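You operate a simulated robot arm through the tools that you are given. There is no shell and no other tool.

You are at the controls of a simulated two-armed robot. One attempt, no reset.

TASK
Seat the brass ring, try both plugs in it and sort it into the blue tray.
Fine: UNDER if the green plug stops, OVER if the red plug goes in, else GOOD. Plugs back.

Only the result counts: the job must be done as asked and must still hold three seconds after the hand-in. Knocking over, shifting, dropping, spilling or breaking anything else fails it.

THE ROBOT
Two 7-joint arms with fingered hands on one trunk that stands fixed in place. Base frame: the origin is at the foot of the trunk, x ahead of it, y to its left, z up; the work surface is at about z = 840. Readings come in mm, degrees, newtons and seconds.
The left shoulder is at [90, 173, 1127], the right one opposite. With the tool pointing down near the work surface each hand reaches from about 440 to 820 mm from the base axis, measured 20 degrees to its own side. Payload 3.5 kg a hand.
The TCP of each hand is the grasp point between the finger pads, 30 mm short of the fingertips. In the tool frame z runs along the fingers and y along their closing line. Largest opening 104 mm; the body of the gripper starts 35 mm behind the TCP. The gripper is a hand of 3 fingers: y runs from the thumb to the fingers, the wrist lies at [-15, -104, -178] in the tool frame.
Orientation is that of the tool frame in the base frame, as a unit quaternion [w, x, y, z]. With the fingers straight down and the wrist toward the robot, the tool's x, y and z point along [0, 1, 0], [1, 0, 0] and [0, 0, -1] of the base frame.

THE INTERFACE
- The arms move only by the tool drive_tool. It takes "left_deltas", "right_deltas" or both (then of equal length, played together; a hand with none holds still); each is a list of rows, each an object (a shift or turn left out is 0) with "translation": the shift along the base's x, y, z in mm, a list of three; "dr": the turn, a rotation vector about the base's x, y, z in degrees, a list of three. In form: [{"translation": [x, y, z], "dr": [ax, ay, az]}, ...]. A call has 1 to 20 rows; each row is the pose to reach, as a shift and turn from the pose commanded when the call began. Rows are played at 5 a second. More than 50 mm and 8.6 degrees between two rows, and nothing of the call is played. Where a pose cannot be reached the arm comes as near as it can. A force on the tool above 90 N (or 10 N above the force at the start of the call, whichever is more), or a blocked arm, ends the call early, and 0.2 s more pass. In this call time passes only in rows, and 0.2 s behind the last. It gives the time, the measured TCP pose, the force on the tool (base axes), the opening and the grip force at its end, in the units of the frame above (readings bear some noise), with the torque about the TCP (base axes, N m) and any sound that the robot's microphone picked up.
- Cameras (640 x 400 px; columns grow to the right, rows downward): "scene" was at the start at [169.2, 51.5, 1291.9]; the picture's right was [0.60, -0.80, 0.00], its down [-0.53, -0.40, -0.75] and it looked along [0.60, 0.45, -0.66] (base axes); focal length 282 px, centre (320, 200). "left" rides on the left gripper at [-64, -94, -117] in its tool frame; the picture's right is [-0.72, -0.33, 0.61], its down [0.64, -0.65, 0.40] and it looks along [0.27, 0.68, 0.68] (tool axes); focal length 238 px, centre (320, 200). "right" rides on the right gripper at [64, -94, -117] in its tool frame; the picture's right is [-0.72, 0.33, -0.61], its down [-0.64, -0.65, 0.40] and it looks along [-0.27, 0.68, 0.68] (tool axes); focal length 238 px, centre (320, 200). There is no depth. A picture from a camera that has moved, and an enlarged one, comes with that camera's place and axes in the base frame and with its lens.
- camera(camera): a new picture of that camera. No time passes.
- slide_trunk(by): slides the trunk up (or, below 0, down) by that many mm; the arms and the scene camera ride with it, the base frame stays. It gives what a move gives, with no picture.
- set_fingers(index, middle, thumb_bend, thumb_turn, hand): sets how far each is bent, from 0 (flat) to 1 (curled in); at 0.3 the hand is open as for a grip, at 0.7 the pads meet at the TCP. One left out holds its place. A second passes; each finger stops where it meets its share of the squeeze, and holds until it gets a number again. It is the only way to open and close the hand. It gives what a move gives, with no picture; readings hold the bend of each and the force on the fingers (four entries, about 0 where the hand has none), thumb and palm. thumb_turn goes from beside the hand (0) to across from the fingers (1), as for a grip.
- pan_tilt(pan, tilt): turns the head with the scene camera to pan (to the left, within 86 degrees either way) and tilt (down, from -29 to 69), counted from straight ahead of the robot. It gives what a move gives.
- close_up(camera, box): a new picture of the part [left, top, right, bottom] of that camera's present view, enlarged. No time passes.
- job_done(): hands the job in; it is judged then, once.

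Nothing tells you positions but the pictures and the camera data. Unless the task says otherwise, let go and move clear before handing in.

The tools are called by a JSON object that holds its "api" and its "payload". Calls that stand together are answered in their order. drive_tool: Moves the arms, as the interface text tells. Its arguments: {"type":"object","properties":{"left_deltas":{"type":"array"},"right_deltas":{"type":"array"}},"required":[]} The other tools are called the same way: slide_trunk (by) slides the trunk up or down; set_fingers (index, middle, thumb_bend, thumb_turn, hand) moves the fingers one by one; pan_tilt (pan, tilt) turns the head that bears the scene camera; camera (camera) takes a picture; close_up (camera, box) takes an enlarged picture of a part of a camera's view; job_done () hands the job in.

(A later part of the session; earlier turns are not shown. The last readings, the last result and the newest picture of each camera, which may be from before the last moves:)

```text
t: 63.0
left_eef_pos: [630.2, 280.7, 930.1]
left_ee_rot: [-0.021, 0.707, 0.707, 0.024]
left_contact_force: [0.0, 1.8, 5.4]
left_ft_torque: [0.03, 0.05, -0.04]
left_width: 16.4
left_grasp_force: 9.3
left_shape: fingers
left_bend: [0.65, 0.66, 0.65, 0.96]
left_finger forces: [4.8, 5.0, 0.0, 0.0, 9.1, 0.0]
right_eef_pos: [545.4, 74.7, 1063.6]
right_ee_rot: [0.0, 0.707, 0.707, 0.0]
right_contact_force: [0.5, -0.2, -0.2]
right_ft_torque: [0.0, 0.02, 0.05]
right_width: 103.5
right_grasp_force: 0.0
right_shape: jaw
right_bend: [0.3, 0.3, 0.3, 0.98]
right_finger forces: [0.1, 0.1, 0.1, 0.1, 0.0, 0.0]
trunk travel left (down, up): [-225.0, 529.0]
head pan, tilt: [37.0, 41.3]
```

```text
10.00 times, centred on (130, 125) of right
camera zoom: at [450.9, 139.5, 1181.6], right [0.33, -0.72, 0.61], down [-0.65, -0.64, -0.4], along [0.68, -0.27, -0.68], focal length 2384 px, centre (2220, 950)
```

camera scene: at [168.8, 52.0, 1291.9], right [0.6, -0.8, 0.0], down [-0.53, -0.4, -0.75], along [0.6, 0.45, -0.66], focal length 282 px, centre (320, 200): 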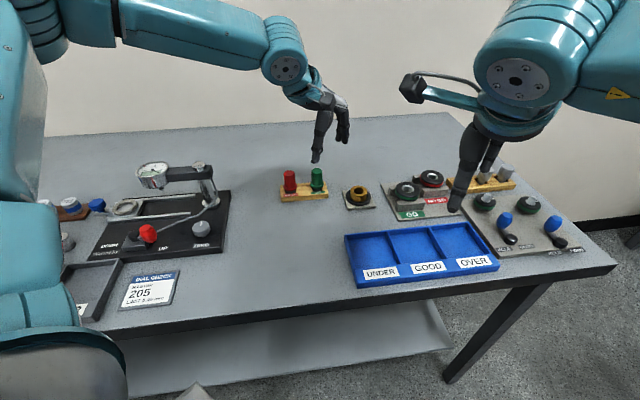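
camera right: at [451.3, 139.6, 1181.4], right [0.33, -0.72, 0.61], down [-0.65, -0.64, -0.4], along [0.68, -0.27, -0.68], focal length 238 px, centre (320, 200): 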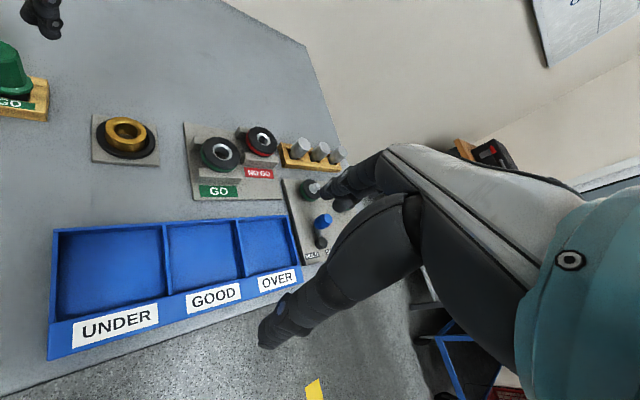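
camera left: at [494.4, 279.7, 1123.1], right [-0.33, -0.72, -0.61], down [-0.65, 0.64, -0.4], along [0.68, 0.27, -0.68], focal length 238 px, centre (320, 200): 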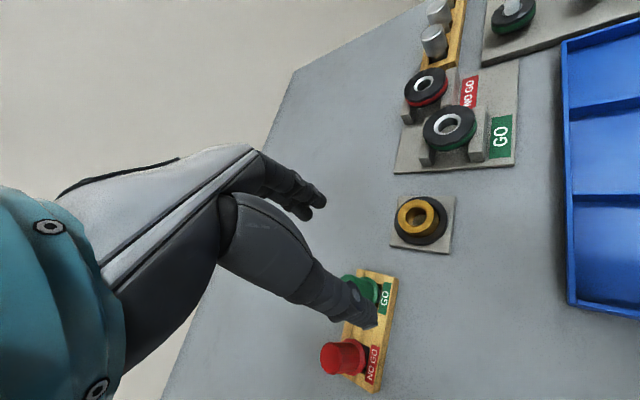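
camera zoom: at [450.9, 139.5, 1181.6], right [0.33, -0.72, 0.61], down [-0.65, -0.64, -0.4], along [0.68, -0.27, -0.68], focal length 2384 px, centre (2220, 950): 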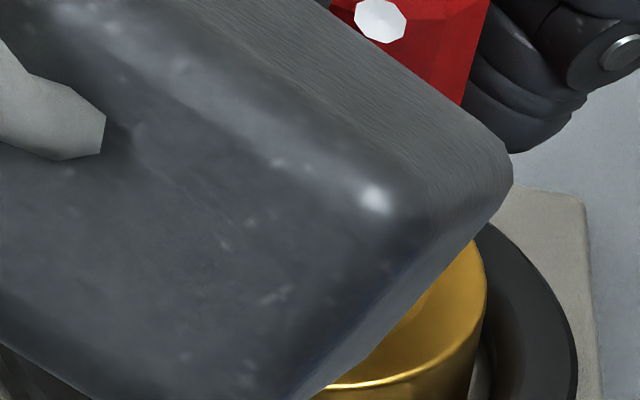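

The tip didn't follow those small shifts, so it was probably held by friction. I'll lift clear by 6 mm and check its tilt and centring again.

{"api": "drive_tool", "payload": {"left_deltas": [{"translation": [0, 0, 2]}, {"translation": [0, 0, 4]}, {"translation": [0, 0, 7]}]}}

{"api": "close_up", "payload": {"camera": "scene", "box": [350, 175, 376, 195]}}

{"api": "close_up", "payload": {"camera": "left", "box": [330, 210, 400, 280]}}

{"api": "close_up", "payload": {"camera": "right", "box": [100, 100, 155, 150]}}

```text
t: 63.8
left_eef_pos: [629.2, 280.2, 935.5]
left_ee_rot: [-0.022, 0.707, 0.706, 0.022]
left_contact_force: [-0.2, 0.2, -1.0]
left_ft_torque: [0.01, 0.03, -0.01]
left_width: 15.8
left_grasp_force: 8.1
left_shape: fingers
left_bend: [0.65, 0.66, 0.65, 0.96]
left_finger forces: [4.5, 4.3, 0.1, 0.0, 8.0, 0.0]
right_eef_pos: [544.6, 74.5, 1064.9]
right_ee_rot: [0.0, 0.707, 0.707, 0.0]
right_contact_force: [-0.3, 0.5, 0.2]
right_ft_torque: [-0.05, 0.0, -0.02]
right_width: 103.7
right_grasp_force: 0.0
right_shape: jaw
right_bend: [0.3, 0.3, 0.3, 0.98]
right_finger forces: [0.0, 0.0, 0.0, 0.0, 0.1, 0.1]
trunk travel left (down, up): [-225.0, 529.0]
head pan, tilt: [37.0, 41.3]
```

```text
16.00 times, centred on (363, 185) of scene
camera zoom: at [169.3, 51.5, 1291.8], right [0.6, -0.8, 0.0], down [-0.53, -0.4, -0.75], along [0.6, 0.45, -0.66], focal length 4518 px, centre (-368, 440)
```

zoom: 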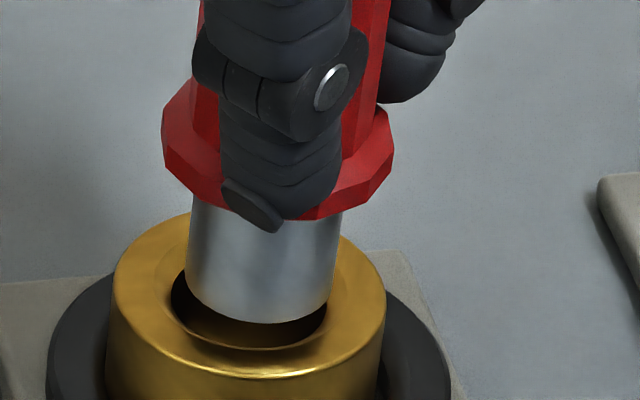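

```text
5.71 times, centred on (365, 245) of left
camera zoom: at [535.8, 208.9, 1048.5], right [-0.33, -0.68, -0.66], down [-0.65, 0.67, -0.36], along [0.68, 0.31, -0.66], focal length 1362 px, centre (63, -57)
```

zoom: 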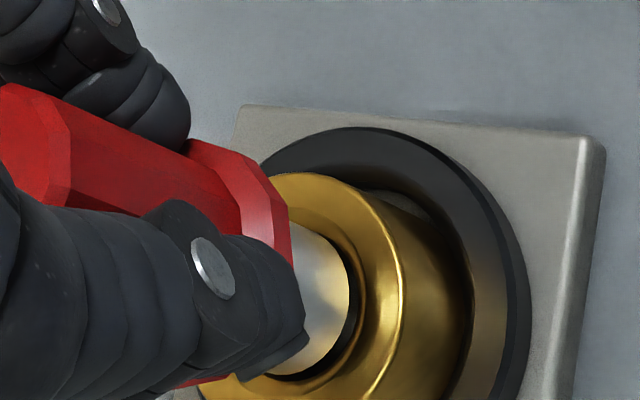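

```text
8.00 times, centred on (128, 125) of right
camera zoom: at [451.4, 139.6, 1181.3], right [0.33, -0.72, 0.61], down [-0.65, -0.64, -0.4], along [0.68, -0.27, -0.68], focal length 1907 px, centre (1860, 800)
```

zoom: 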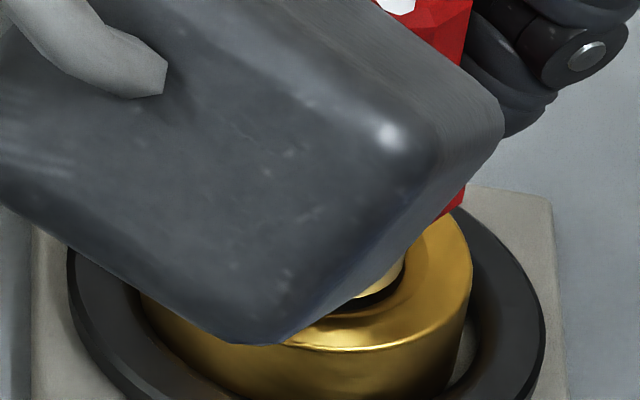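

Views from similar directions leave the fore-aft offset ambiguous. I'll move the right hand, empty and well above everything, to view the ring from the robot's right side.

{"api": "drive_tool", "payload": {"right_deltas": [{"translation": [14, 6, -8], "dr": [0, 0, 7.5]}, {"translation": [28, 12, -18], "dr": [0, 0, 15]}, {"translation": [43, 19, -28], "dr": [0, 0, 22.5]}, {"translation": [58, 26, -40], "dr": [0, 0, 30]}, {"translation": [73, 33, -52], "dr": [0, 0, 37.5]}, {"translation": [88, 40, -64], "dr": [0, 0, 45]}, {"translation": [102, 47, -76], "dr": [0, 0, 52.5]}, {"translation": [112, 52, -85], "dr": [0, 0, 60]}]}}

{"api": "camera", "payload": {"camera": "right"}}

{"api": "camera", "payload": {"camera": "scene"}}

```text
t: 65.6
left_eef_pos: [630.2, 280.7, 936.6]
left_ee_rot: [-0.023, 0.707, 0.707, 0.023]
left_contact_force: [-0.2, -0.5, -1.4]
left_ft_torque: [-0.01, 0.04, -0.01]
left_width: 16.0
left_grasp_force: 8.4
left_shape: fingers
left_bend: [0.65, 0.66, 0.65, 0.96]
left_finger forces: [4.6, 4.3, 0.0, 0.1, 7.9, 0.1]
right_eef_pos: [633.7, 115.2, 1000.3]
right_ee_rot: [0.0, 0.383, 0.924, 0.0]
right_contact_force: [-1.0, 1.0, 0.9]
right_ft_torque: [0.03, -0.02, 0.02]
right_width: 103.8
right_grasp_force: 0.0
right_shape: jaw
right_bend: [0.3, 0.3, 0.3, 0.98]
right_finger forces: [0.0, 0.0, 0.0, 0.1, 0.0, 0.0]
right hand out of reach, approached as far as the arm can: row 7, 8
trunk travel left (down, up): [-225.0, 529.0]
head pan, tilt: [37.0, 41.3]
```

```text
taken
camera right: at [521.4, 94.5, 1117.4], right [0.74, -0.28, 0.61], down [-0.01, -0.91, -0.4], along [0.67, 0.29, -0.68], focal length 238 px, centre (320, 200)
```

right: 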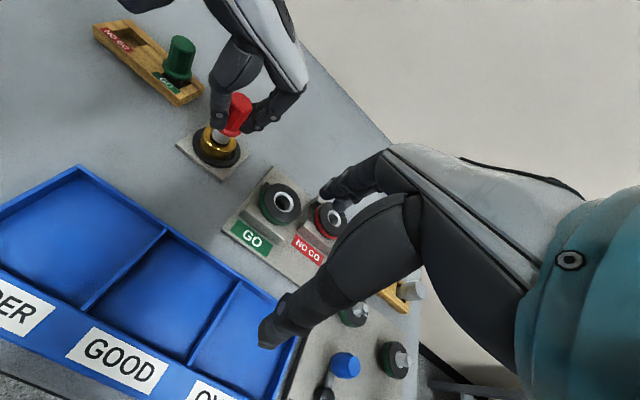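

```text
taken
camera scene: at [169.4, 51.6, 1291.8], right [0.6, -0.8, 0.0], down [-0.53, -0.4, -0.75], along [0.6, 0.45, -0.66], focal length 282 px, centre (320, 200)
```

scene: 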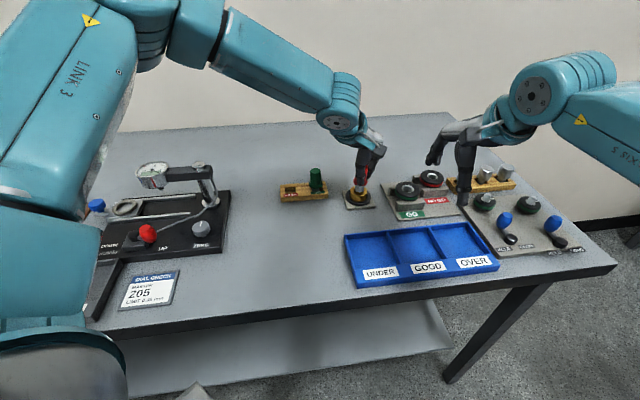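

The right camera now gives a clear side view, with the thumb on the left and fingers on the right. I'll zoom in.

{"api": "close_up", "payload": {"camera": "right", "box": [190, 85, 260, 175]}}

{"api": "close_up", "payload": {"camera": "right", "box": [200, 110, 250, 160]}}

```text
4.44 times, centred on (225, 130) of right
camera zoom: at [521.4, 94.5, 1117.4], right [0.74, -0.28, 0.61], down [-0.01, -0.91, -0.4], along [0.67, 0.29, -0.68], focal length 1059 px, centre (742, 511)
```

zoom: 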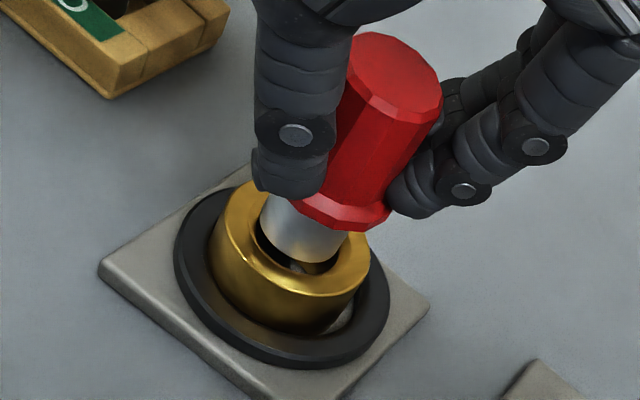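

```text
8.00 times, centred on (225, 135) of right
camera zoom: at [521.4, 94.5, 1117.4], right [0.74, -0.28, 0.61], down [-0.01, -0.91, -0.4], along [0.67, 0.29, -0.68], focal length 1907 px, centre (1080, 720)
```

zoom: 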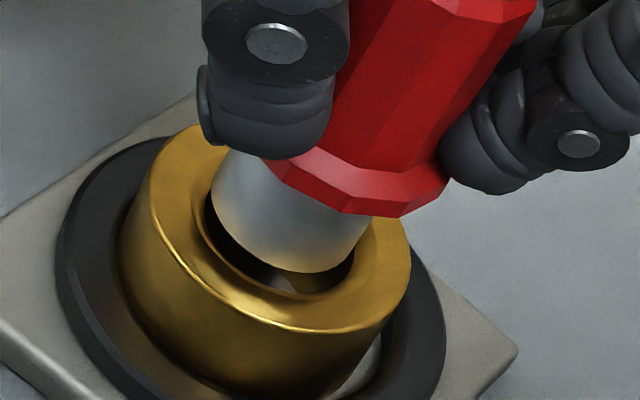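

The side view shows the plug tip leaning about 3° toward +x and roughly 1–2 mm off-centre, so the earlier stop was only a misaligned touch. I'll straighten it and recentre with a bit of extra height.

{"api": "drive_tool", "payload": {"left_deltas": [{"translation": [0, 0, 4]}, {"translation": [2.3, 0.6, 4], "dr": [0, 1.6, 0]}, {"translation": [4.6, 1.3, 4], "dr": [0, 3.3, 0]}]}}

{"api": "close_up", "payload": {"camera": "right", "box": [200, 105, 250, 155]}}

{"api": "close_up", "payload": {"camera": "scene", "box": [350, 172, 376, 196]}}

{"api": "close_up", "payload": {"camera": "right", "box": [205, 120, 240, 150]}}

```text
t: 66.4
left_eef_pos: [634.8, 282.4, 940.4]
left_ee_rot: [-0.043, 0.707, 0.706, 0.001]
left_contact_force: [-0.5, 0.6, -2.1]
left_ft_torque: [0.0, 0.0, 0.03]
left_width: 15.9
left_grasp_force: 7.7
left_shape: fingers
left_bend: [0.65, 0.66, 0.65, 0.96]
left_finger forces: [4.7, 4.3, 0.0, 0.0, 7.8, 0.1]
right_eef_pos: [633.0, 115.8, 1000.7]
right_ee_rot: [0.0, 0.383, 0.924, 0.0]
right_contact_force: [-0.1, -0.4, 0.1]
right_ft_torque: [-0.01, 0.0, -0.01]
right_width: 103.6
right_grasp_force: 0.1
right_shape: jaw
right_bend: [0.3, 0.3, 0.3, 0.98]
right_finger forces: [0.0, 0.1, 0.0, 0.0, 0.0, 0.0]
trunk travel left (down, up): [-225.0, 529.0]
head pan, tilt: [37.0, 41.3]
```

```text
8.00 times, centred on (225, 130) of right
camera zoom: at [521.4, 94.3, 1117.6], right [0.74, -0.28, 0.61], down [-0.01, -0.91, -0.4], along [0.67, 0.29, -0.68], focal length 1907 px, centre (1080, 760)
```

zoom: 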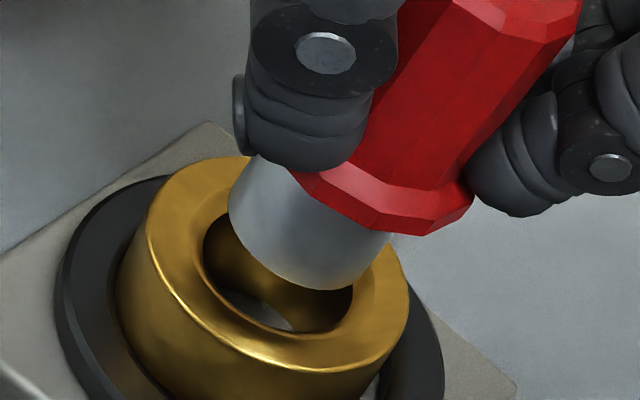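

```text
16.00 times, centred on (363, 184) of scene
camera zoom: at [169.3, 51.5, 1291.8], right [0.6, -0.8, 0.0], down [-0.53, -0.4, -0.75], along [0.6, 0.45, -0.66], focal length 4518 px, centre (-368, 456)
```

zoom: 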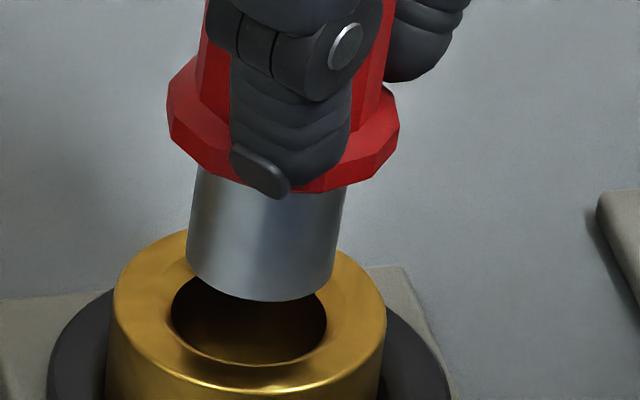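

```text
13.33 times, centred on (222, 135) of right
camera zoom: at [521.4, 94.3, 1117.6], right [0.74, -0.28, 0.61], down [-0.01, -0.91, -0.4], along [0.67, 0.29, -0.68], focal length 3178 px, centre (1620, 1067)
```

zoom: 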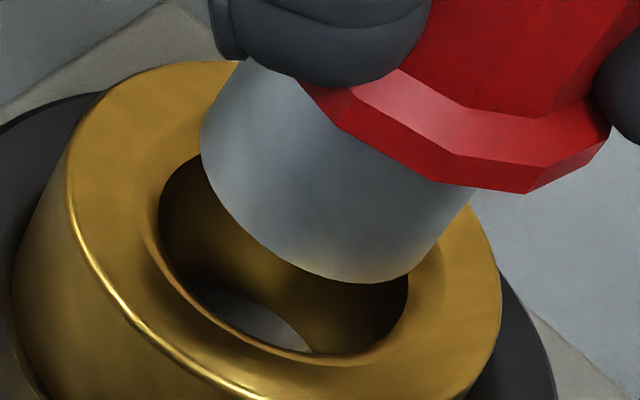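

The tip is now close to vertical over the hole. A small trim of 1° back and about 1 mm in y, then I'll lower to a few mm above the chamfer and re-measure from both sides.

{"api": "drive_tool", "payload": {"left_deltas": [{"translation": [-0.8, 1.0, 0], "dr": [0, -1.0, 0]}, {"translation": [-0.8, 1.0, -4], "dr": [0, -1.0, 0]}, {"translation": [-0.8, 1.0, -7], "dr": [0, -1.0, 0]}]}}

{"api": "close_up", "payload": {"camera": "right", "box": [205, 120, 240, 150]}}

{"api": "close_up", "payload": {"camera": "scene", "box": [350, 175, 376, 197]}}

{"api": "close_up", "payload": {"camera": "left", "box": [330, 210, 400, 280]}}

```text
t: 67.2
left_eef_pos: [634.3, 283.3, 933.4]
left_ee_rot: [-0.037, 0.707, 0.706, 0.008]
left_contact_force: [-0.3, 0.2, -1.3]
left_ft_torque: [0.0, 0.0, -0.01]
left_width: 16.2
left_grasp_force: 8.3
left_shape: fingers
left_bend: [0.65, 0.66, 0.65, 0.96]
left_finger forces: [4.7, 4.0, 0.1, 0.1, 7.6, 0.0]
right_eef_pos: [632.8, 115.5, 1001.2]
right_ee_rot: [-0.001, 0.382, 0.924, 0.0]
right_contact_force: [-0.5, 0.2, 1.2]
right_ft_torque: [-0.02, -0.02, -0.02]
right_width: 103.5
right_grasp_force: 0.0
right_shape: jaw
right_bend: [0.3, 0.3, 0.3, 0.98]
right_finger forces: [0.0, 0.1, 0.0, 0.0, 0.0, 0.0]
trunk travel left (down, up): [-225.0, 529.0]
head pan, tilt: [37.0, 41.3]
```

```text
13.33 times, centred on (222, 135) of right
camera zoom: at [521.3, 94.4, 1117.6], right [0.74, -0.28, 0.61], down [-0.01, -0.91, -0.4], along [0.67, 0.29, -0.68], focal length 3178 px, centre (1620, 1067)
```

zoom: 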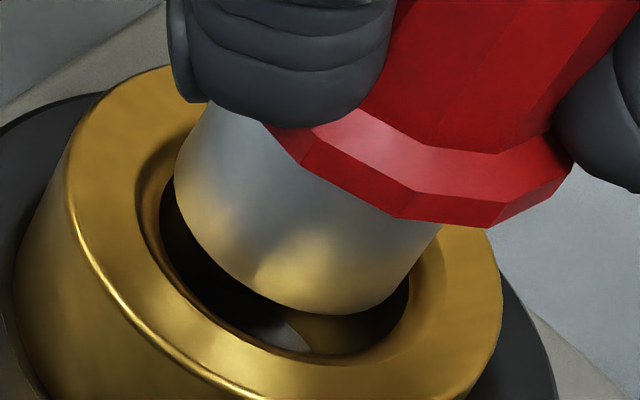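

```text
16.00 times, centred on (363, 186) of scene
camera zoom: at [169.3, 51.5, 1291.8], right [0.6, -0.8, 0.0], down [-0.53, -0.4, -0.75], along [0.6, 0.45, -0.66], focal length 4518 px, centre (-368, 424)
```

zoom: 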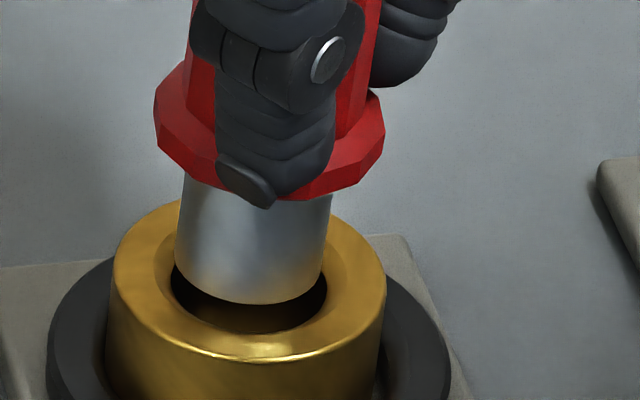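

```text
5.71 times, centred on (365, 245) of left
camera zoom: at [543.9, 211.3, 1049.9], right [-0.35, -0.68, -0.64], down [-0.67, 0.67, -0.34], along [0.66, 0.31, -0.69], focal length 1362 px, centre (63, -57)
```

zoom: 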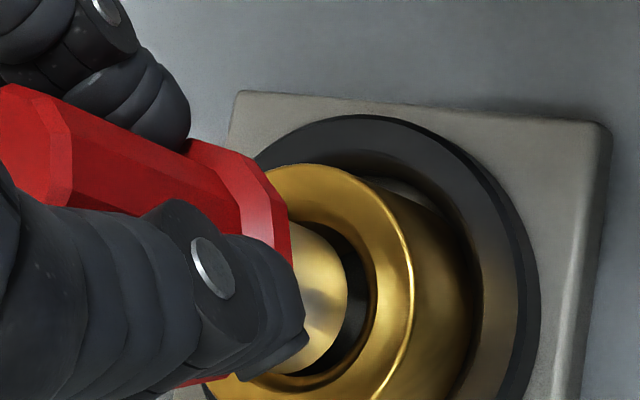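

Both views agree on an offset of about (-0.5, +0.3), and the tilt is right. I'll trim that and lower to the chamfer.

{"api": "drive_tool", "payload": {"left_deltas": [{"translation": [0.5, -0.3, -1]}, {"translation": [0.5, -0.3, -2]}, {"translation": [0.5, -0.3, -3]}, {"translation": [0.5, -0.3, -4]}]}}

{"api": "close_up", "payload": {"camera": "right", "box": [205, 120, 240, 150]}}

{"api": "close_up", "payload": {"camera": "scene", "box": [350, 175, 376, 197]}}

{"api": "close_up", "payload": {"camera": "left", "box": [330, 210, 400, 280]}}

```text
t: 68.2
left_eef_pos: [633.4, 282.8, 930.9]
left_ee_rot: [-0.037, 0.707, 0.706, 0.009]
left_contact_force: [0.5, -0.6, -1.6]
left_ft_torque: [-0.02, 0.01, 0.0]
left_width: 15.9
left_grasp_force: 8.2
left_shape: fingers
left_bend: [0.65, 0.66, 0.65, 0.96]
left_finger forces: [4.6, 4.0, 0.0, 0.0, 7.6, 0.0]
right_eef_pos: [631.8, 115.5, 1000.7]
right_ee_rot: [0.0, 0.383, 0.924, 0.0]
right_contact_force: [0.8, -0.5, -1.1]
right_ft_torque: [0.01, 0.02, -0.02]
right_width: 103.6
right_grasp_force: 0.0
right_shape: jaw
right_bend: [0.3, 0.3, 0.3, 0.98]
right_finger forces: [0.1, 0.1, 0.0, 0.1, 0.0, 0.1]
trunk travel left (down, up): [-225.0, 529.0]
head pan, tilt: [37.0, 41.3]
```

```text
13.33 times, centred on (222, 135) of right
camera zoom: at [521.3, 94.4, 1117.6], right [0.74, -0.28, 0.61], down [-0.01, -0.91, -0.4], along [0.67, 0.29, -0.68], focal length 3178 px, centre (1620, 1067)
```

zoom: 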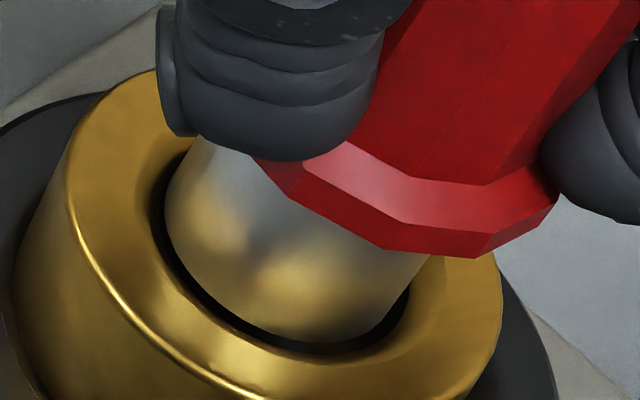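

```text
16.00 times, centred on (363, 186) of scene
camera zoom: at [169.3, 51.5, 1291.8], right [0.6, -0.8, 0.0], down [-0.53, -0.4, -0.75], along [0.6, 0.45, -0.66], focal length 4518 px, centre (-368, 424)
```

zoom: 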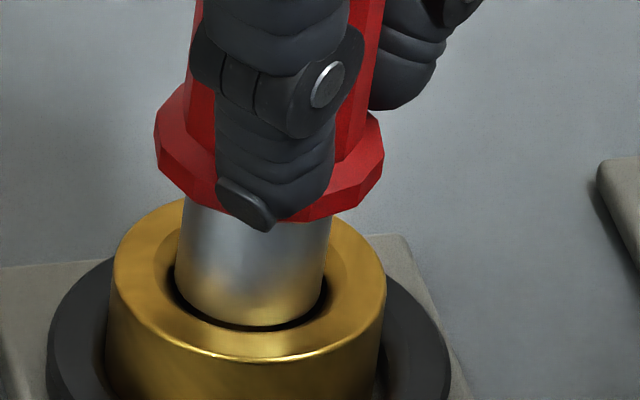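

```text
5.71 times, centred on (365, 245) of left
camera zoom: at [544.3, 211.1, 1045.7], right [-0.35, -0.68, -0.64], down [-0.67, 0.67, -0.34], along [0.66, 0.31, -0.69], focal length 1362 px, centre (63, -57)
```

zoom: 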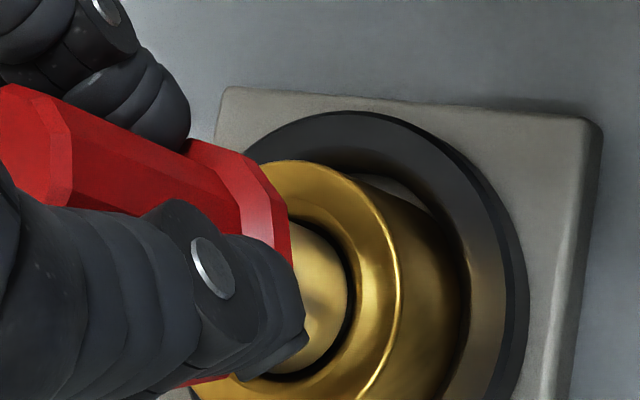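

The tip is now centred, with a uniform dark gap all around it in every view. I'll lower it into the bore.

{"api": "drive_tool", "payload": {"left_deltas": [{"translation": [0, 0, -0.8]}, {"translation": [0, 0, -1.6]}, {"translation": [0, 0, -2.4]}, {"translation": [0, 0, -3.2]}]}}

{"api": "close_up", "payload": {"camera": "right", "box": [205, 120, 240, 150]}}

{"api": "close_up", "payload": {"camera": "scene", "box": [350, 175, 376, 197]}}

```text
t: 69.2
left_eef_pos: [634.1, 282.7, 926.5]
left_ee_rot: [-0.036, 0.708, 0.705, 0.008]
left_contact_force: [0.2, 0.3, -1.4]
left_ft_torque: [0.0, 0.03, -0.04]
left_width: 16.1
left_grasp_force: 8.2
left_shape: fingers
left_bend: [0.65, 0.66, 0.65, 0.96]
left_finger forces: [4.6, 4.3, 0.0, 0.0, 7.6, 0.1]
right_eef_pos: [632.1, 114.5, 1001.9]
right_ee_rot: [0.0, 0.383, 0.924, 0.001]
right_contact_force: [0.1, -0.2, 0.6]
right_ft_torque: [0.02, -0.05, 0.02]
right_width: 103.6
right_grasp_force: 0.1
right_shape: jaw
right_bend: [0.3, 0.3, 0.3, 0.98]
right_finger forces: [0.1, 0.1, 0.0, 0.0, 0.0, 0.0]
trunk travel left (down, up): [-225.0, 529.0]
head pan, tilt: [37.0, 41.3]
```

```text
13.33 times, centred on (222, 135) of right
camera zoom: at [521.3, 94.4, 1117.6], right [0.74, -0.28, 0.61], down [-0.01, -0.91, -0.4], along [0.67, 0.29, -0.68], focal length 3178 px, centre (1620, 1067)
```

zoom: 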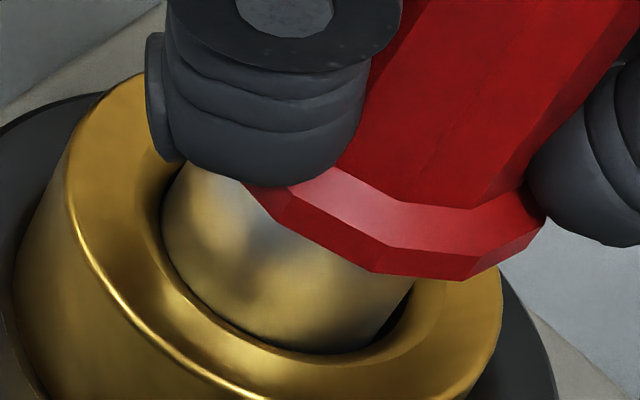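

```text
16.00 times, centred on (363, 186) of scene
camera zoom: at [169.3, 51.5, 1291.8], right [0.6, -0.8, 0.0], down [-0.53, -0.4, -0.75], along [0.6, 0.45, -0.66], focal length 4518 px, centre (-368, 424)
```

zoom: 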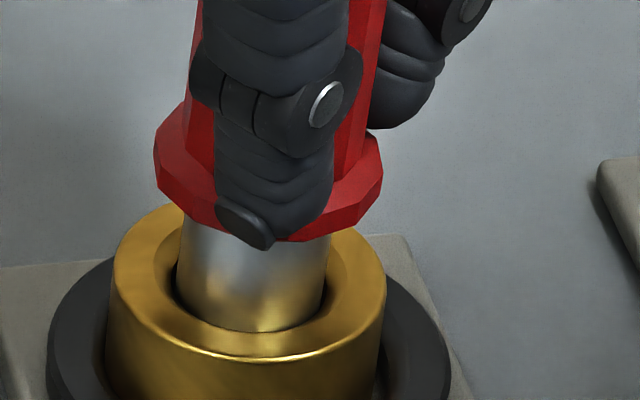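

It has passed the earlier stop with no force, so the red plug is entering. I'll continue gently.

{"api": "drive_tool", "payload": {"left_deltas": [{"translation": [0, 0, -1]}, {"translation": [0, 0, -2]}, {"translation": [0, 0, -3]}, {"translation": [0, 0, -4]}]}}

{"api": "close_up", "payload": {"camera": "right", "box": [205, 120, 240, 150]}}

{"api": "close_up", "payload": {"camera": "scene", "box": [350, 175, 376, 197]}}

```text
t: 70.2
left_eef_pos: [634.7, 282.8, 923.1]
left_ee_rot: [-0.037, 0.708, 0.705, 0.008]
left_contact_force: [0.2, -0.4, -0.9]
left_ft_torque: [0.0, 0.0, 0.0]
left_width: 16.2
left_grasp_force: 8.6
left_shape: fingers
left_bend: [0.65, 0.66, 0.65, 0.96]
left_finger forces: [4.5, 4.3, 0.1, 0.1, 7.6, 0.0]
right_eef_pos: [632.9, 115.6, 1001.8]
right_ee_rot: [0.0, 0.382, 0.924, 0.0]
right_contact_force: [0.3, 0.5, -0.2]
right_ft_torque: [0.0, -0.01, 0.0]
right_width: 103.4
right_grasp_force: 0.0
right_shape: jaw
right_bend: [0.3, 0.3, 0.3, 0.98]
right_finger forces: [0.0, 0.0, 0.0, 0.1, 0.1, 0.0]
trunk travel left (down, up): [-225.0, 529.0]
head pan, tilt: [37.0, 41.3]
```

```text
13.33 times, centred on (222, 135) of right
camera zoom: at [521.3, 94.4, 1117.6], right [0.74, -0.28, 0.61], down [-0.01, -0.91, -0.4], along [0.67, 0.29, -0.68], focal length 3178 px, centre (1620, 1067)
```

zoom: 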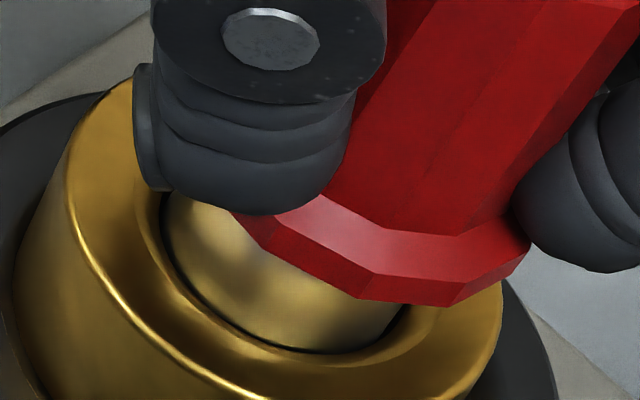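

```text
16.00 times, centred on (363, 186) of scene
camera zoom: at [169.3, 51.5, 1291.8], right [0.6, -0.8, 0.0], down [-0.53, -0.4, -0.75], along [0.6, 0.45, -0.66], focal length 4518 px, centre (-368, 424)
```

zoom: 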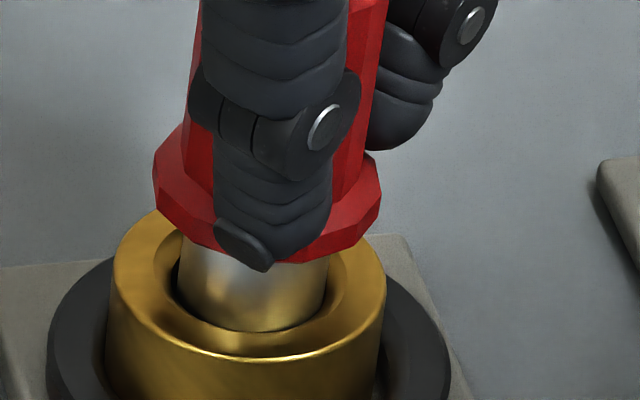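

The red plug slides in freely, which means OVER. I'll take it deeper for an unambiguous trial.

{"api": "drive_tool", "payload": {"left_deltas": [{"translation": [0, 0, -1.5]}, {"translation": [0, 0, -3]}, {"translation": [0, 0, -4.5]}, {"translation": [0, 0, -6]}]}}

{"api": "close_up", "payload": {"camera": "right", "box": [205, 120, 240, 150]}}

{"api": "close_up", "payload": {"camera": "scene", "box": [350, 175, 376, 197]}}

```text
t: 71.2
left_eef_pos: [633.8, 282.7, 915.9]
left_ee_rot: [-0.036, 0.708, 0.705, 0.008]
left_contact_force: [0.0, 0.3, -1.3]
left_ft_torque: [0.0, 0.03, 0.04]
left_width: 15.9
left_grasp_force: 8.1
left_shape: fingers
left_bend: [0.65, 0.66, 0.65, 0.96]
left_finger forces: [4.5, 4.5, 0.0, 0.0, 7.5, 0.1]
right_eef_pos: [632.5, 115.6, 1002.1]
right_ee_rot: [0.0, 0.383, 0.924, 0.001]
right_contact_force: [0.3, 0.0, -0.2]
right_ft_torque: [-0.01, 0.0, 0.01]
right_width: 103.7
right_grasp_force: 0.1
right_shape: jaw
right_bend: [0.3, 0.3, 0.3, 0.98]
right_finger forces: [0.1, 0.0, 0.0, 0.0, 0.0, 0.0]
trunk travel left (down, up): [-225.0, 529.0]
head pan, tilt: [37.0, 41.3]
```

```text
13.33 times, centred on (222, 135) of right
camera zoom: at [521.3, 94.4, 1117.6], right [0.74, -0.28, 0.61], down [-0.01, -0.91, -0.4], along [0.67, 0.29, -0.68], focal length 3178 px, centre (1620, 1067)
```

zoom: 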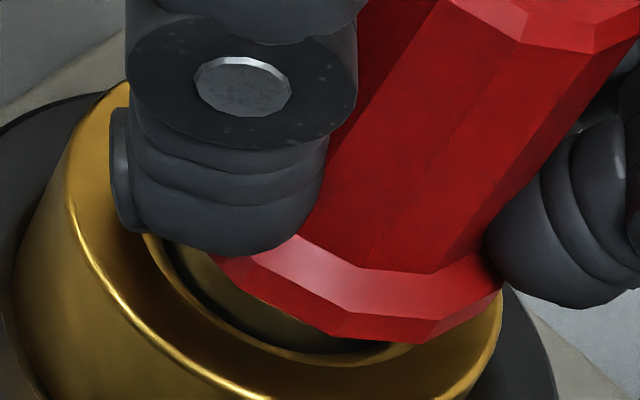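

```text
16.00 times, centred on (363, 186) of scene
camera zoom: at [169.3, 51.5, 1291.8], right [0.6, -0.8, 0.0], down [-0.53, -0.4, -0.75], along [0.6, 0.45, -0.66], focal length 4518 px, centre (-368, 424)
```

zoom: 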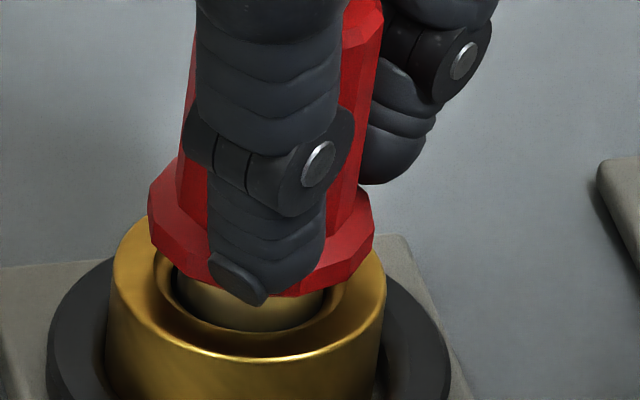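

{"api": "drive_tool", "payload": {"left_deltas": [{"translation": [0, 0, -1.5]}, {"translation": [0, 0, -3]}, {"translation": [0, 0, -4.5]}]}}

{"api": "drive_tool", "payload": {"left_deltas": [{"translation": [0, 0, -0.7]}, {"translation": [0, 0, -1.4]}, {"translation": [0, 0, -2.1]}]}}

{"api": "close_up", "payload": {"camera": "right", "box": [205, 120, 240, 150]}}

{"api": "close_up", "payload": {"camera": "scene", "box": [350, 175, 376, 197]}}

```text
t: 72.0
left_eef_pos: [633.9, 283.1, 911.0]
left_ee_rot: [-0.036, 0.708, 0.706, 0.008]
left_contact_force: [-0.6, 0.6, -1.1]
left_ft_torque: [-0.01, -0.01, -0.02]
left_width: 16.0
left_grasp_force: 8.3
left_shape: fingers
left_bend: [0.65, 0.66, 0.65, 0.96]
left_finger forces: [4.5, 4.5, 0.0, 0.0, 7.5, 0.0]
right_eef_pos: [632.5, 114.9, 1000.6]
right_ee_rot: [0.0, 0.383, 0.924, 0.001]
right_contact_force: [0.6, -0.8, 0.1]
right_ft_torque: [0.0, -0.02, 0.01]
right_width: 103.5
right_grasp_force: 0.2
right_shape: jaw
right_bend: [0.3, 0.3, 0.3, 0.98]
right_finger forces: [0.1, 0.0, 0.0, 0.0, 0.1, 0.0]
trunk travel left (down, up): [-225.0, 529.0]
head pan, tilt: [37.0, 41.3]
```

```text
t: 72.8
left_eef_pos: [634.7, 282.4, 911.5]
left_ee_rot: [-0.036, 0.708, 0.706, 0.008]
left_contact_force: [-0.6, -0.9, -0.1]
left_ft_torque: [0.01, 0.02, 0.01]
left_width: 15.7
left_grasp_force: 8.0
left_shape: fingers
left_bend: [0.65, 0.66, 0.65, 0.96]
left_finger forces: [4.3, 4.8, 0.1, 0.0, 7.7, 0.0]
right_eef_pos: [631.8, 115.0, 1002.3]
right_ee_rot: [-0.001, 0.383, 0.924, 0.0]
right_contact_force: [0.1, -0.4, -0.5]
right_ft_torque: [-0.02, -0.01, 0.03]
right_width: 103.5
right_grasp_force: 0.0
right_shape: jaw
right_bend: [0.3, 0.3, 0.3, 0.98]
right_finger forces: [0.0, 0.0, 0.0, 0.0, 0.0, 0.1]
trunk travel left (down, up): [-225.0, 529.0]
head pan, tilt: [37.0, 41.3]
```

```text
13.33 times, centred on (222, 135) of right
camera zoom: at [521.2, 94.3, 1117.7], right [0.74, -0.28, 0.61], down [-0.01, -0.91, -0.4], along [0.67, 0.29, -0.68], focal length 3178 px, centre (1620, 1067)
```

zoom: 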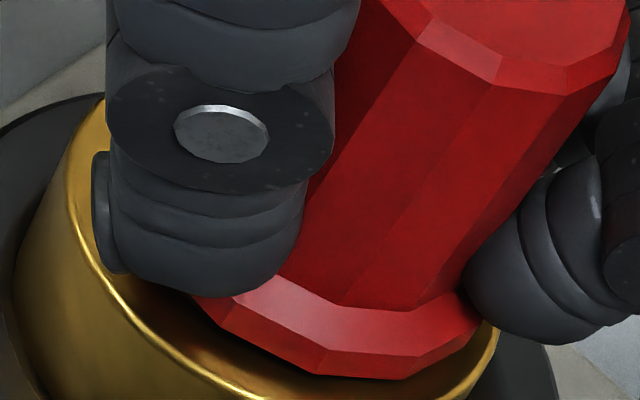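

```text
16.00 times, centred on (363, 186) of scene
camera zoom: at [169.1, 51.5, 1291.9], right [0.6, -0.8, 0.0], down [-0.53, -0.4, -0.75], along [0.6, 0.45, -0.66], focal length 4518 px, centre (-368, 424)
```

zoom: 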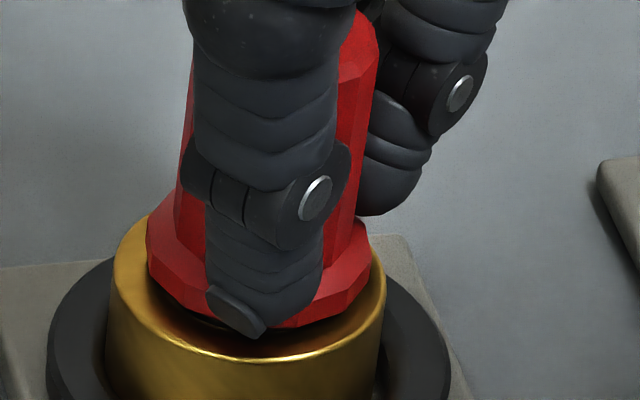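

The red plug goes in to its flange, so the ring is OVER. I'll withdraw straight up, well above the green handle, and carry it back above its own pocket.

{"api": "drive_tool", "payload": {"left_deltas": [{"translation": [0, 0, 6]}, {"translation": [0, 0, 14]}, {"translation": [0, 0, 24]}, {"translation": [0, 0, 40]}, {"translation": [0, 0, 60]}, {"translation": [0, 0, 84]}]}}

{"api": "close_up", "payload": {"camera": "scene", "box": [335, 150, 391, 210]}}

{"api": "close_up", "payload": {"camera": "right", "box": [180, 50, 280, 180]}}

```text
t: 74.2
left_eef_pos: [634.8, 282.9, 994.4]
left_ee_rot: [-0.036, 0.707, 0.706, 0.008]
left_contact_force: [-0.7, 0.1, -1.0]
left_ft_torque: [-0.03, 0.0, 0.0]
left_width: 16.0
left_grasp_force: 7.8
left_shape: fingers
left_bend: [0.65, 0.66, 0.65, 0.96]
left_finger forces: [4.4, 4.5, 0.1, 0.0, 7.5, 0.0]
right_eef_pos: [632.7, 114.9, 1001.5]
right_ee_rot: [0.0, 0.382, 0.924, 0.0]
right_contact_force: [0.0, -0.1, -0.1]
right_ft_torque: [0.0, -0.01, 0.02]
right_width: 103.6
right_grasp_force: 0.1
right_shape: jaw
right_bend: [0.3, 0.3, 0.3, 0.98]
right_finger forces: [0.0, 0.0, 0.0, 0.0, 0.0, 0.0]
trunk travel left (down, up): [-225.0, 529.0]
head pan, tilt: [37.0, 41.3]
```

```text
6.67 times, centred on (363, 180) of scene
camera zoom: at [169.0, 51.4, 1291.9], right [0.6, -0.8, 0.0], down [-0.53, -0.4, -0.75], along [0.6, 0.45, -0.66], focal length 1882 px, centre (33, 333)
```

zoom: 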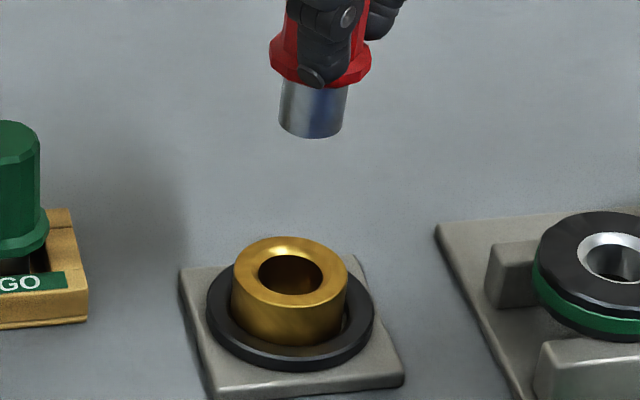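

```text
3.08 times, centred on (230, 115) of right
camera zoom: at [521.1, 94.3, 1117.8], right [0.74, -0.28, 0.61], down [-0.01, -0.91, -0.4], along [0.67, 0.29, -0.68], focal length 733 px, centre (597, 462)
```

zoom: 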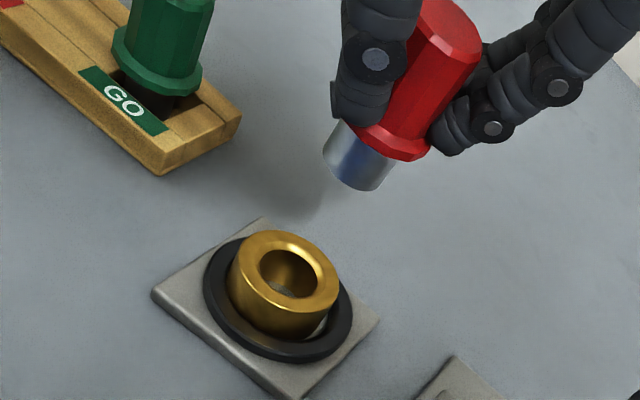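

The ring is undisturbed. I'll carry the red plug over to its pocket.

{"api": "drive_tool", "payload": {"left_deltas": [{"translation": [-20.5, 35.3, 0]}, {"translation": [-41, 70.6, 0]}, {"translation": [-61.4, 105.8, 0]}, {"translation": [-81.8, 141.1, 0]}, {"translation": [-81.8, 141.1, -20]}, {"translation": [-81.8, 141.1, -40]}]}}

{"api": "close_up", "payload": {"camera": "scene", "box": [268, 155, 318, 205]}}

{"api": "close_up", "payload": {"camera": "right", "box": [80, 0, 200, 110]}}

{"api": "close_up", "payload": {"camera": "left", "box": [300, 190, 420, 310]}}

```text
t: 75.6
left_eef_pos: [554.7, 423.8, 954.5]
left_ee_rot: [-0.036, 0.708, 0.705, 0.008]
left_contact_force: [-0.6, 0.7, -0.9]
left_ft_torque: [0.02, -0.01, 0.02]
left_width: 15.7
left_grasp_force: 8.4
left_shape: fingers
left_bend: [0.65, 0.66, 0.65, 0.96]
left_finger forces: [4.3, 4.5, 0.0, 0.0, 7.1, 0.0]
right_eef_pos: [632.6, 115.2, 1001.7]
right_ee_rot: [0.0, 0.383, 0.924, 0.001]
right_contact_force: [0.6, 0.3, -0.4]
right_ft_torque: [0.02, 0.01, -0.01]
right_width: 103.7
right_grasp_force: 0.0
right_shape: jaw
right_bend: [0.3, 0.3, 0.3, 0.98]
right_finger forces: [0.0, 0.0, 0.0, 0.0, 0.0, 0.0]
trunk travel left (down, up): [-225.0, 529.0]
head pan, tilt: [37.0, 41.3]
```

```text
8.00 times, centred on (293, 180) of scene
camera zoom: at [169.4, 51.7, 1291.8], right [0.6, -0.8, 0.0], down [-0.53, -0.4, -0.75], along [0.6, 0.45, -0.66], focal length 2259 px, centre (536, 360)
```

zoom: 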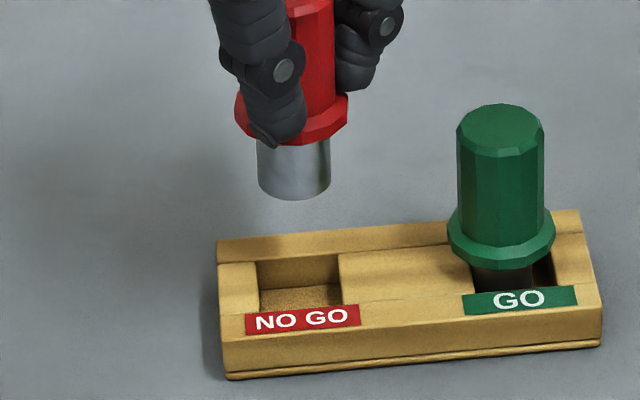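

```text
3.64 times, centred on (140, 55) of right
camera zoom: at [521.4, 94.5, 1117.5], right [0.74, -0.28, 0.61], down [-0.01, -0.91, -0.4], along [0.67, 0.29, -0.68], focal length 867 px, centre (974, 727)
```

zoom: 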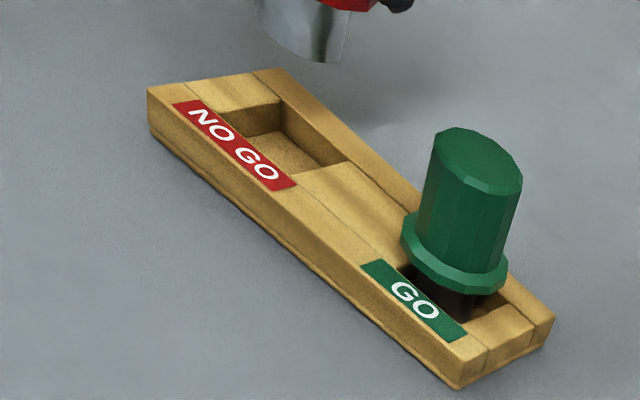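

```text
3.33 times, centred on (360, 250) of left
camera zoom: at [463.8, 351.8, 1070.0], right [-0.35, -0.68, -0.64], down [-0.67, 0.67, -0.34], along [0.66, 0.31, -0.69], focal length 794 px, centre (187, 33)
```

zoom: 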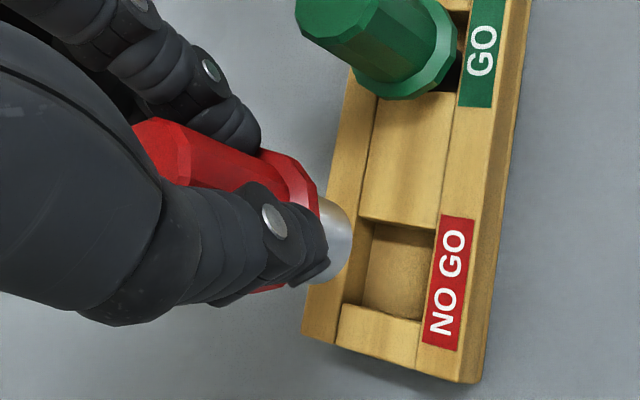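

The tip looks about (+3, +2) off the pocket centre. I'll correct partially and lower to just above the rack for a closer check.

{"api": "drive_tool", "payload": {"left_deltas": [{"translation": [-2.5, -2, -8]}, {"translation": [-2.5, -2, -18]}, {"translation": [-2.5, -2, -28]}]}}

{"api": "close_up", "payload": {"camera": "scene", "box": [275, 165, 311, 201]}}

{"api": "close_up", "payload": {"camera": "right", "box": [100, 0, 190, 70]}}

{"api": "close_up", "payload": {"camera": "left", "box": [310, 200, 410, 300]}}

```text
t: 76.4
left_eef_pos: [551.9, 422.1, 925.6]
left_ee_rot: [-0.036, 0.708, 0.705, 0.008]
left_contact_force: [-0.6, 0.1, -1.0]
left_ft_torque: [-0.01, -0.05, 0.03]
left_width: 15.6
left_grasp_force: 8.0
left_shape: fingers
left_bend: [0.65, 0.66, 0.65, 0.96]
left_finger forces: [4.4, 4.6, 0.1, 0.0, 7.3, 0.0]
right_eef_pos: [633.3, 115.3, 1001.7]
right_ee_rot: [-0.001, 0.383, 0.924, -0.001]
right_contact_force: [1.0, -0.1, 0.1]
right_ft_torque: [0.01, 0.01, 0.04]
right_width: 103.6
right_grasp_force: 0.1
right_shape: jaw
right_bend: [0.3, 0.3, 0.3, 0.98]
right_finger forces: [0.0, 0.0, 0.0, 0.0, 0.0, 0.0]
trunk travel left (down, up): [-225.0, 529.0]
head pan, tilt: [37.0, 41.3]
```

```text
11.11 times, centred on (293, 183) of scene
camera zoom: at [169.4, 51.6, 1291.8], right [0.6, -0.8, 0.0], down [-0.53, -0.4, -0.75], along [0.6, 0.45, -0.66], focal length 3138 px, centre (620, 389)
```

zoom: 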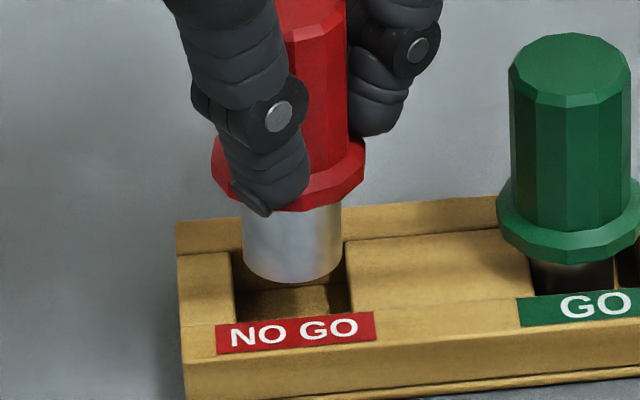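

```text
5.71 times, centred on (145, 35) of right
camera zoom: at [521.4, 94.5, 1117.5], right [0.74, -0.28, 0.61], down [-0.01, -0.91, -0.4], along [0.67, 0.29, -0.68], focal length 1362 px, centre (1320, 1143)
```

zoom: 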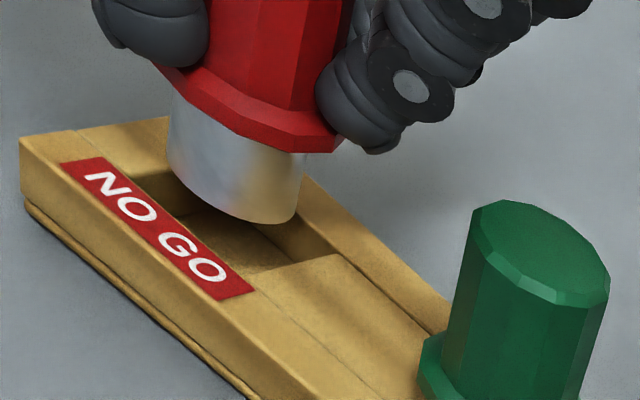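

```text
4.00 times, centred on (360, 250) of left
camera zoom: at [461.2, 349.6, 1041.7], right [-0.35, -0.68, -0.64], down [-0.67, 0.67, -0.34], along [0.66, 0.31, -0.69], focal length 953 px, centre (160, 0)
```

zoom: 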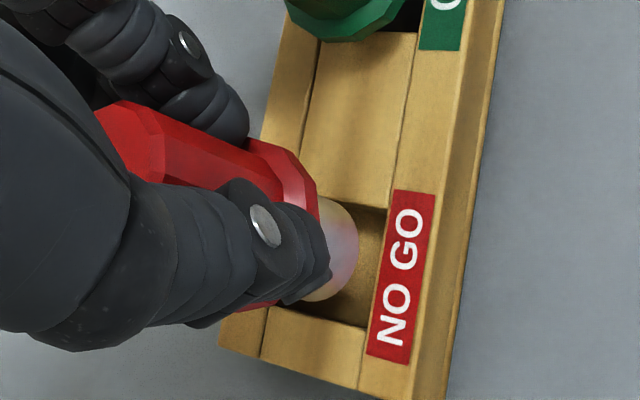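

The scene and side views disagree in sign, at +1.1 and -1.5 mm in x, so I take it as centred. I'll lower to just above the pocket mouth and re-check.

{"api": "drive_tool", "payload": {"left_deltas": [{"translation": [0, 0, -3]}, {"translation": [0, 0, -6]}]}}

{"api": "close_up", "payload": {"camera": "scene", "box": [277, 172, 309, 200]}}

{"api": "close_up", "payload": {"camera": "right", "box": [110, 5, 170, 65]}}

{"api": "close_up", "payload": {"camera": "left", "box": [320, 210, 400, 290]}}

```text
t: 77.0
left_eef_pos: [551.5, 422.1, 918.6]
left_ee_rot: [-0.037, 0.707, 0.707, 0.008]
left_contact_force: [-0.9, -0.2, -1.3]
left_ft_torque: [-0.01, -0.01, -0.01]
left_width: 15.7
left_grasp_force: 8.6
left_shape: fingers
left_bend: [0.65, 0.66, 0.65, 0.96]
left_finger forces: [4.4, 4.5, 0.0, 0.1, 7.1, 0.0]
right_eef_pos: [633.0, 115.0, 1001.7]
right_ee_rot: [0.0, 0.383, 0.924, 0.0]
right_contact_force: [-0.2, 0.1, 0.0]
right_ft_torque: [-0.04, 0.0, 0.04]
right_width: 103.5
right_grasp_force: 0.0
right_shape: jaw
right_bend: [0.3, 0.3, 0.3, 0.98]
right_finger forces: [0.0, 0.1, 0.1, 0.0, 0.0, 0.0]
trunk travel left (down, up): [-225.0, 529.0]
head pan, tilt: [37.0, 41.3]
```

```text
14.29 times, centred on (293, 186) of scene
camera zoom: at [169.3, 51.6, 1291.8], right [0.6, -0.8, 0.0], down [-0.53, -0.4, -0.75], along [0.6, 0.45, -0.66], focal length 4034 px, centre (706, 400)
```

zoom: 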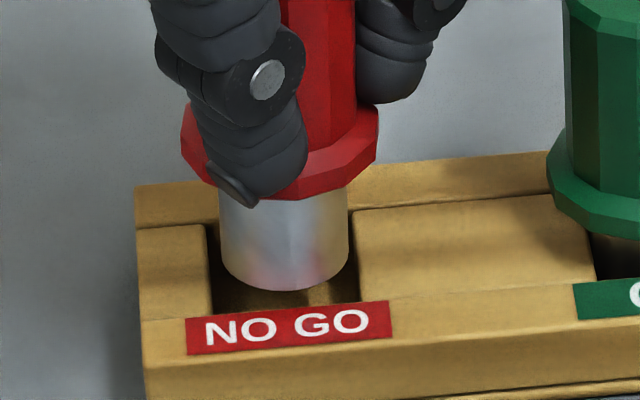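

```text
6.67 times, centred on (140, 35) of right
camera zoom: at [521.3, 94.4, 1117.6], right [0.74, -0.28, 0.61], down [-0.01, -0.91, -0.4], along [0.67, 0.29, -0.68], focal length 1589 px, centre (1520, 1300)
```

zoom: 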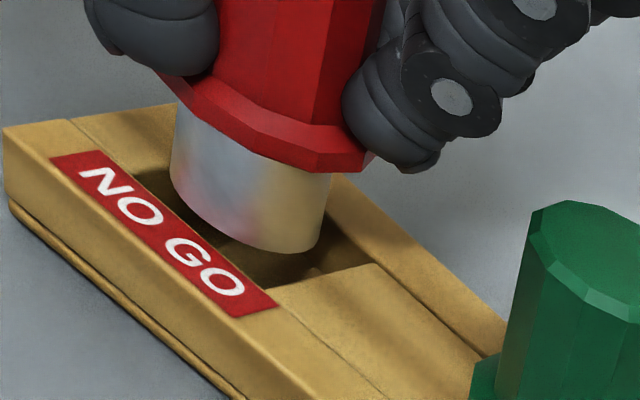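

```text
5.00 times, centred on (360, 250) of left
camera zoom: at [461.0, 349.8, 1036.2], right [-0.35, -0.68, -0.64], down [-0.67, 0.67, -0.34], along [0.66, 0.31, -0.69], focal length 1192 px, centre (120, -50)
```

zoom: 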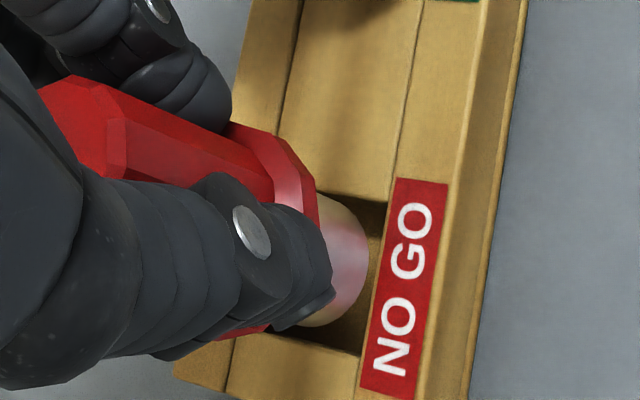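

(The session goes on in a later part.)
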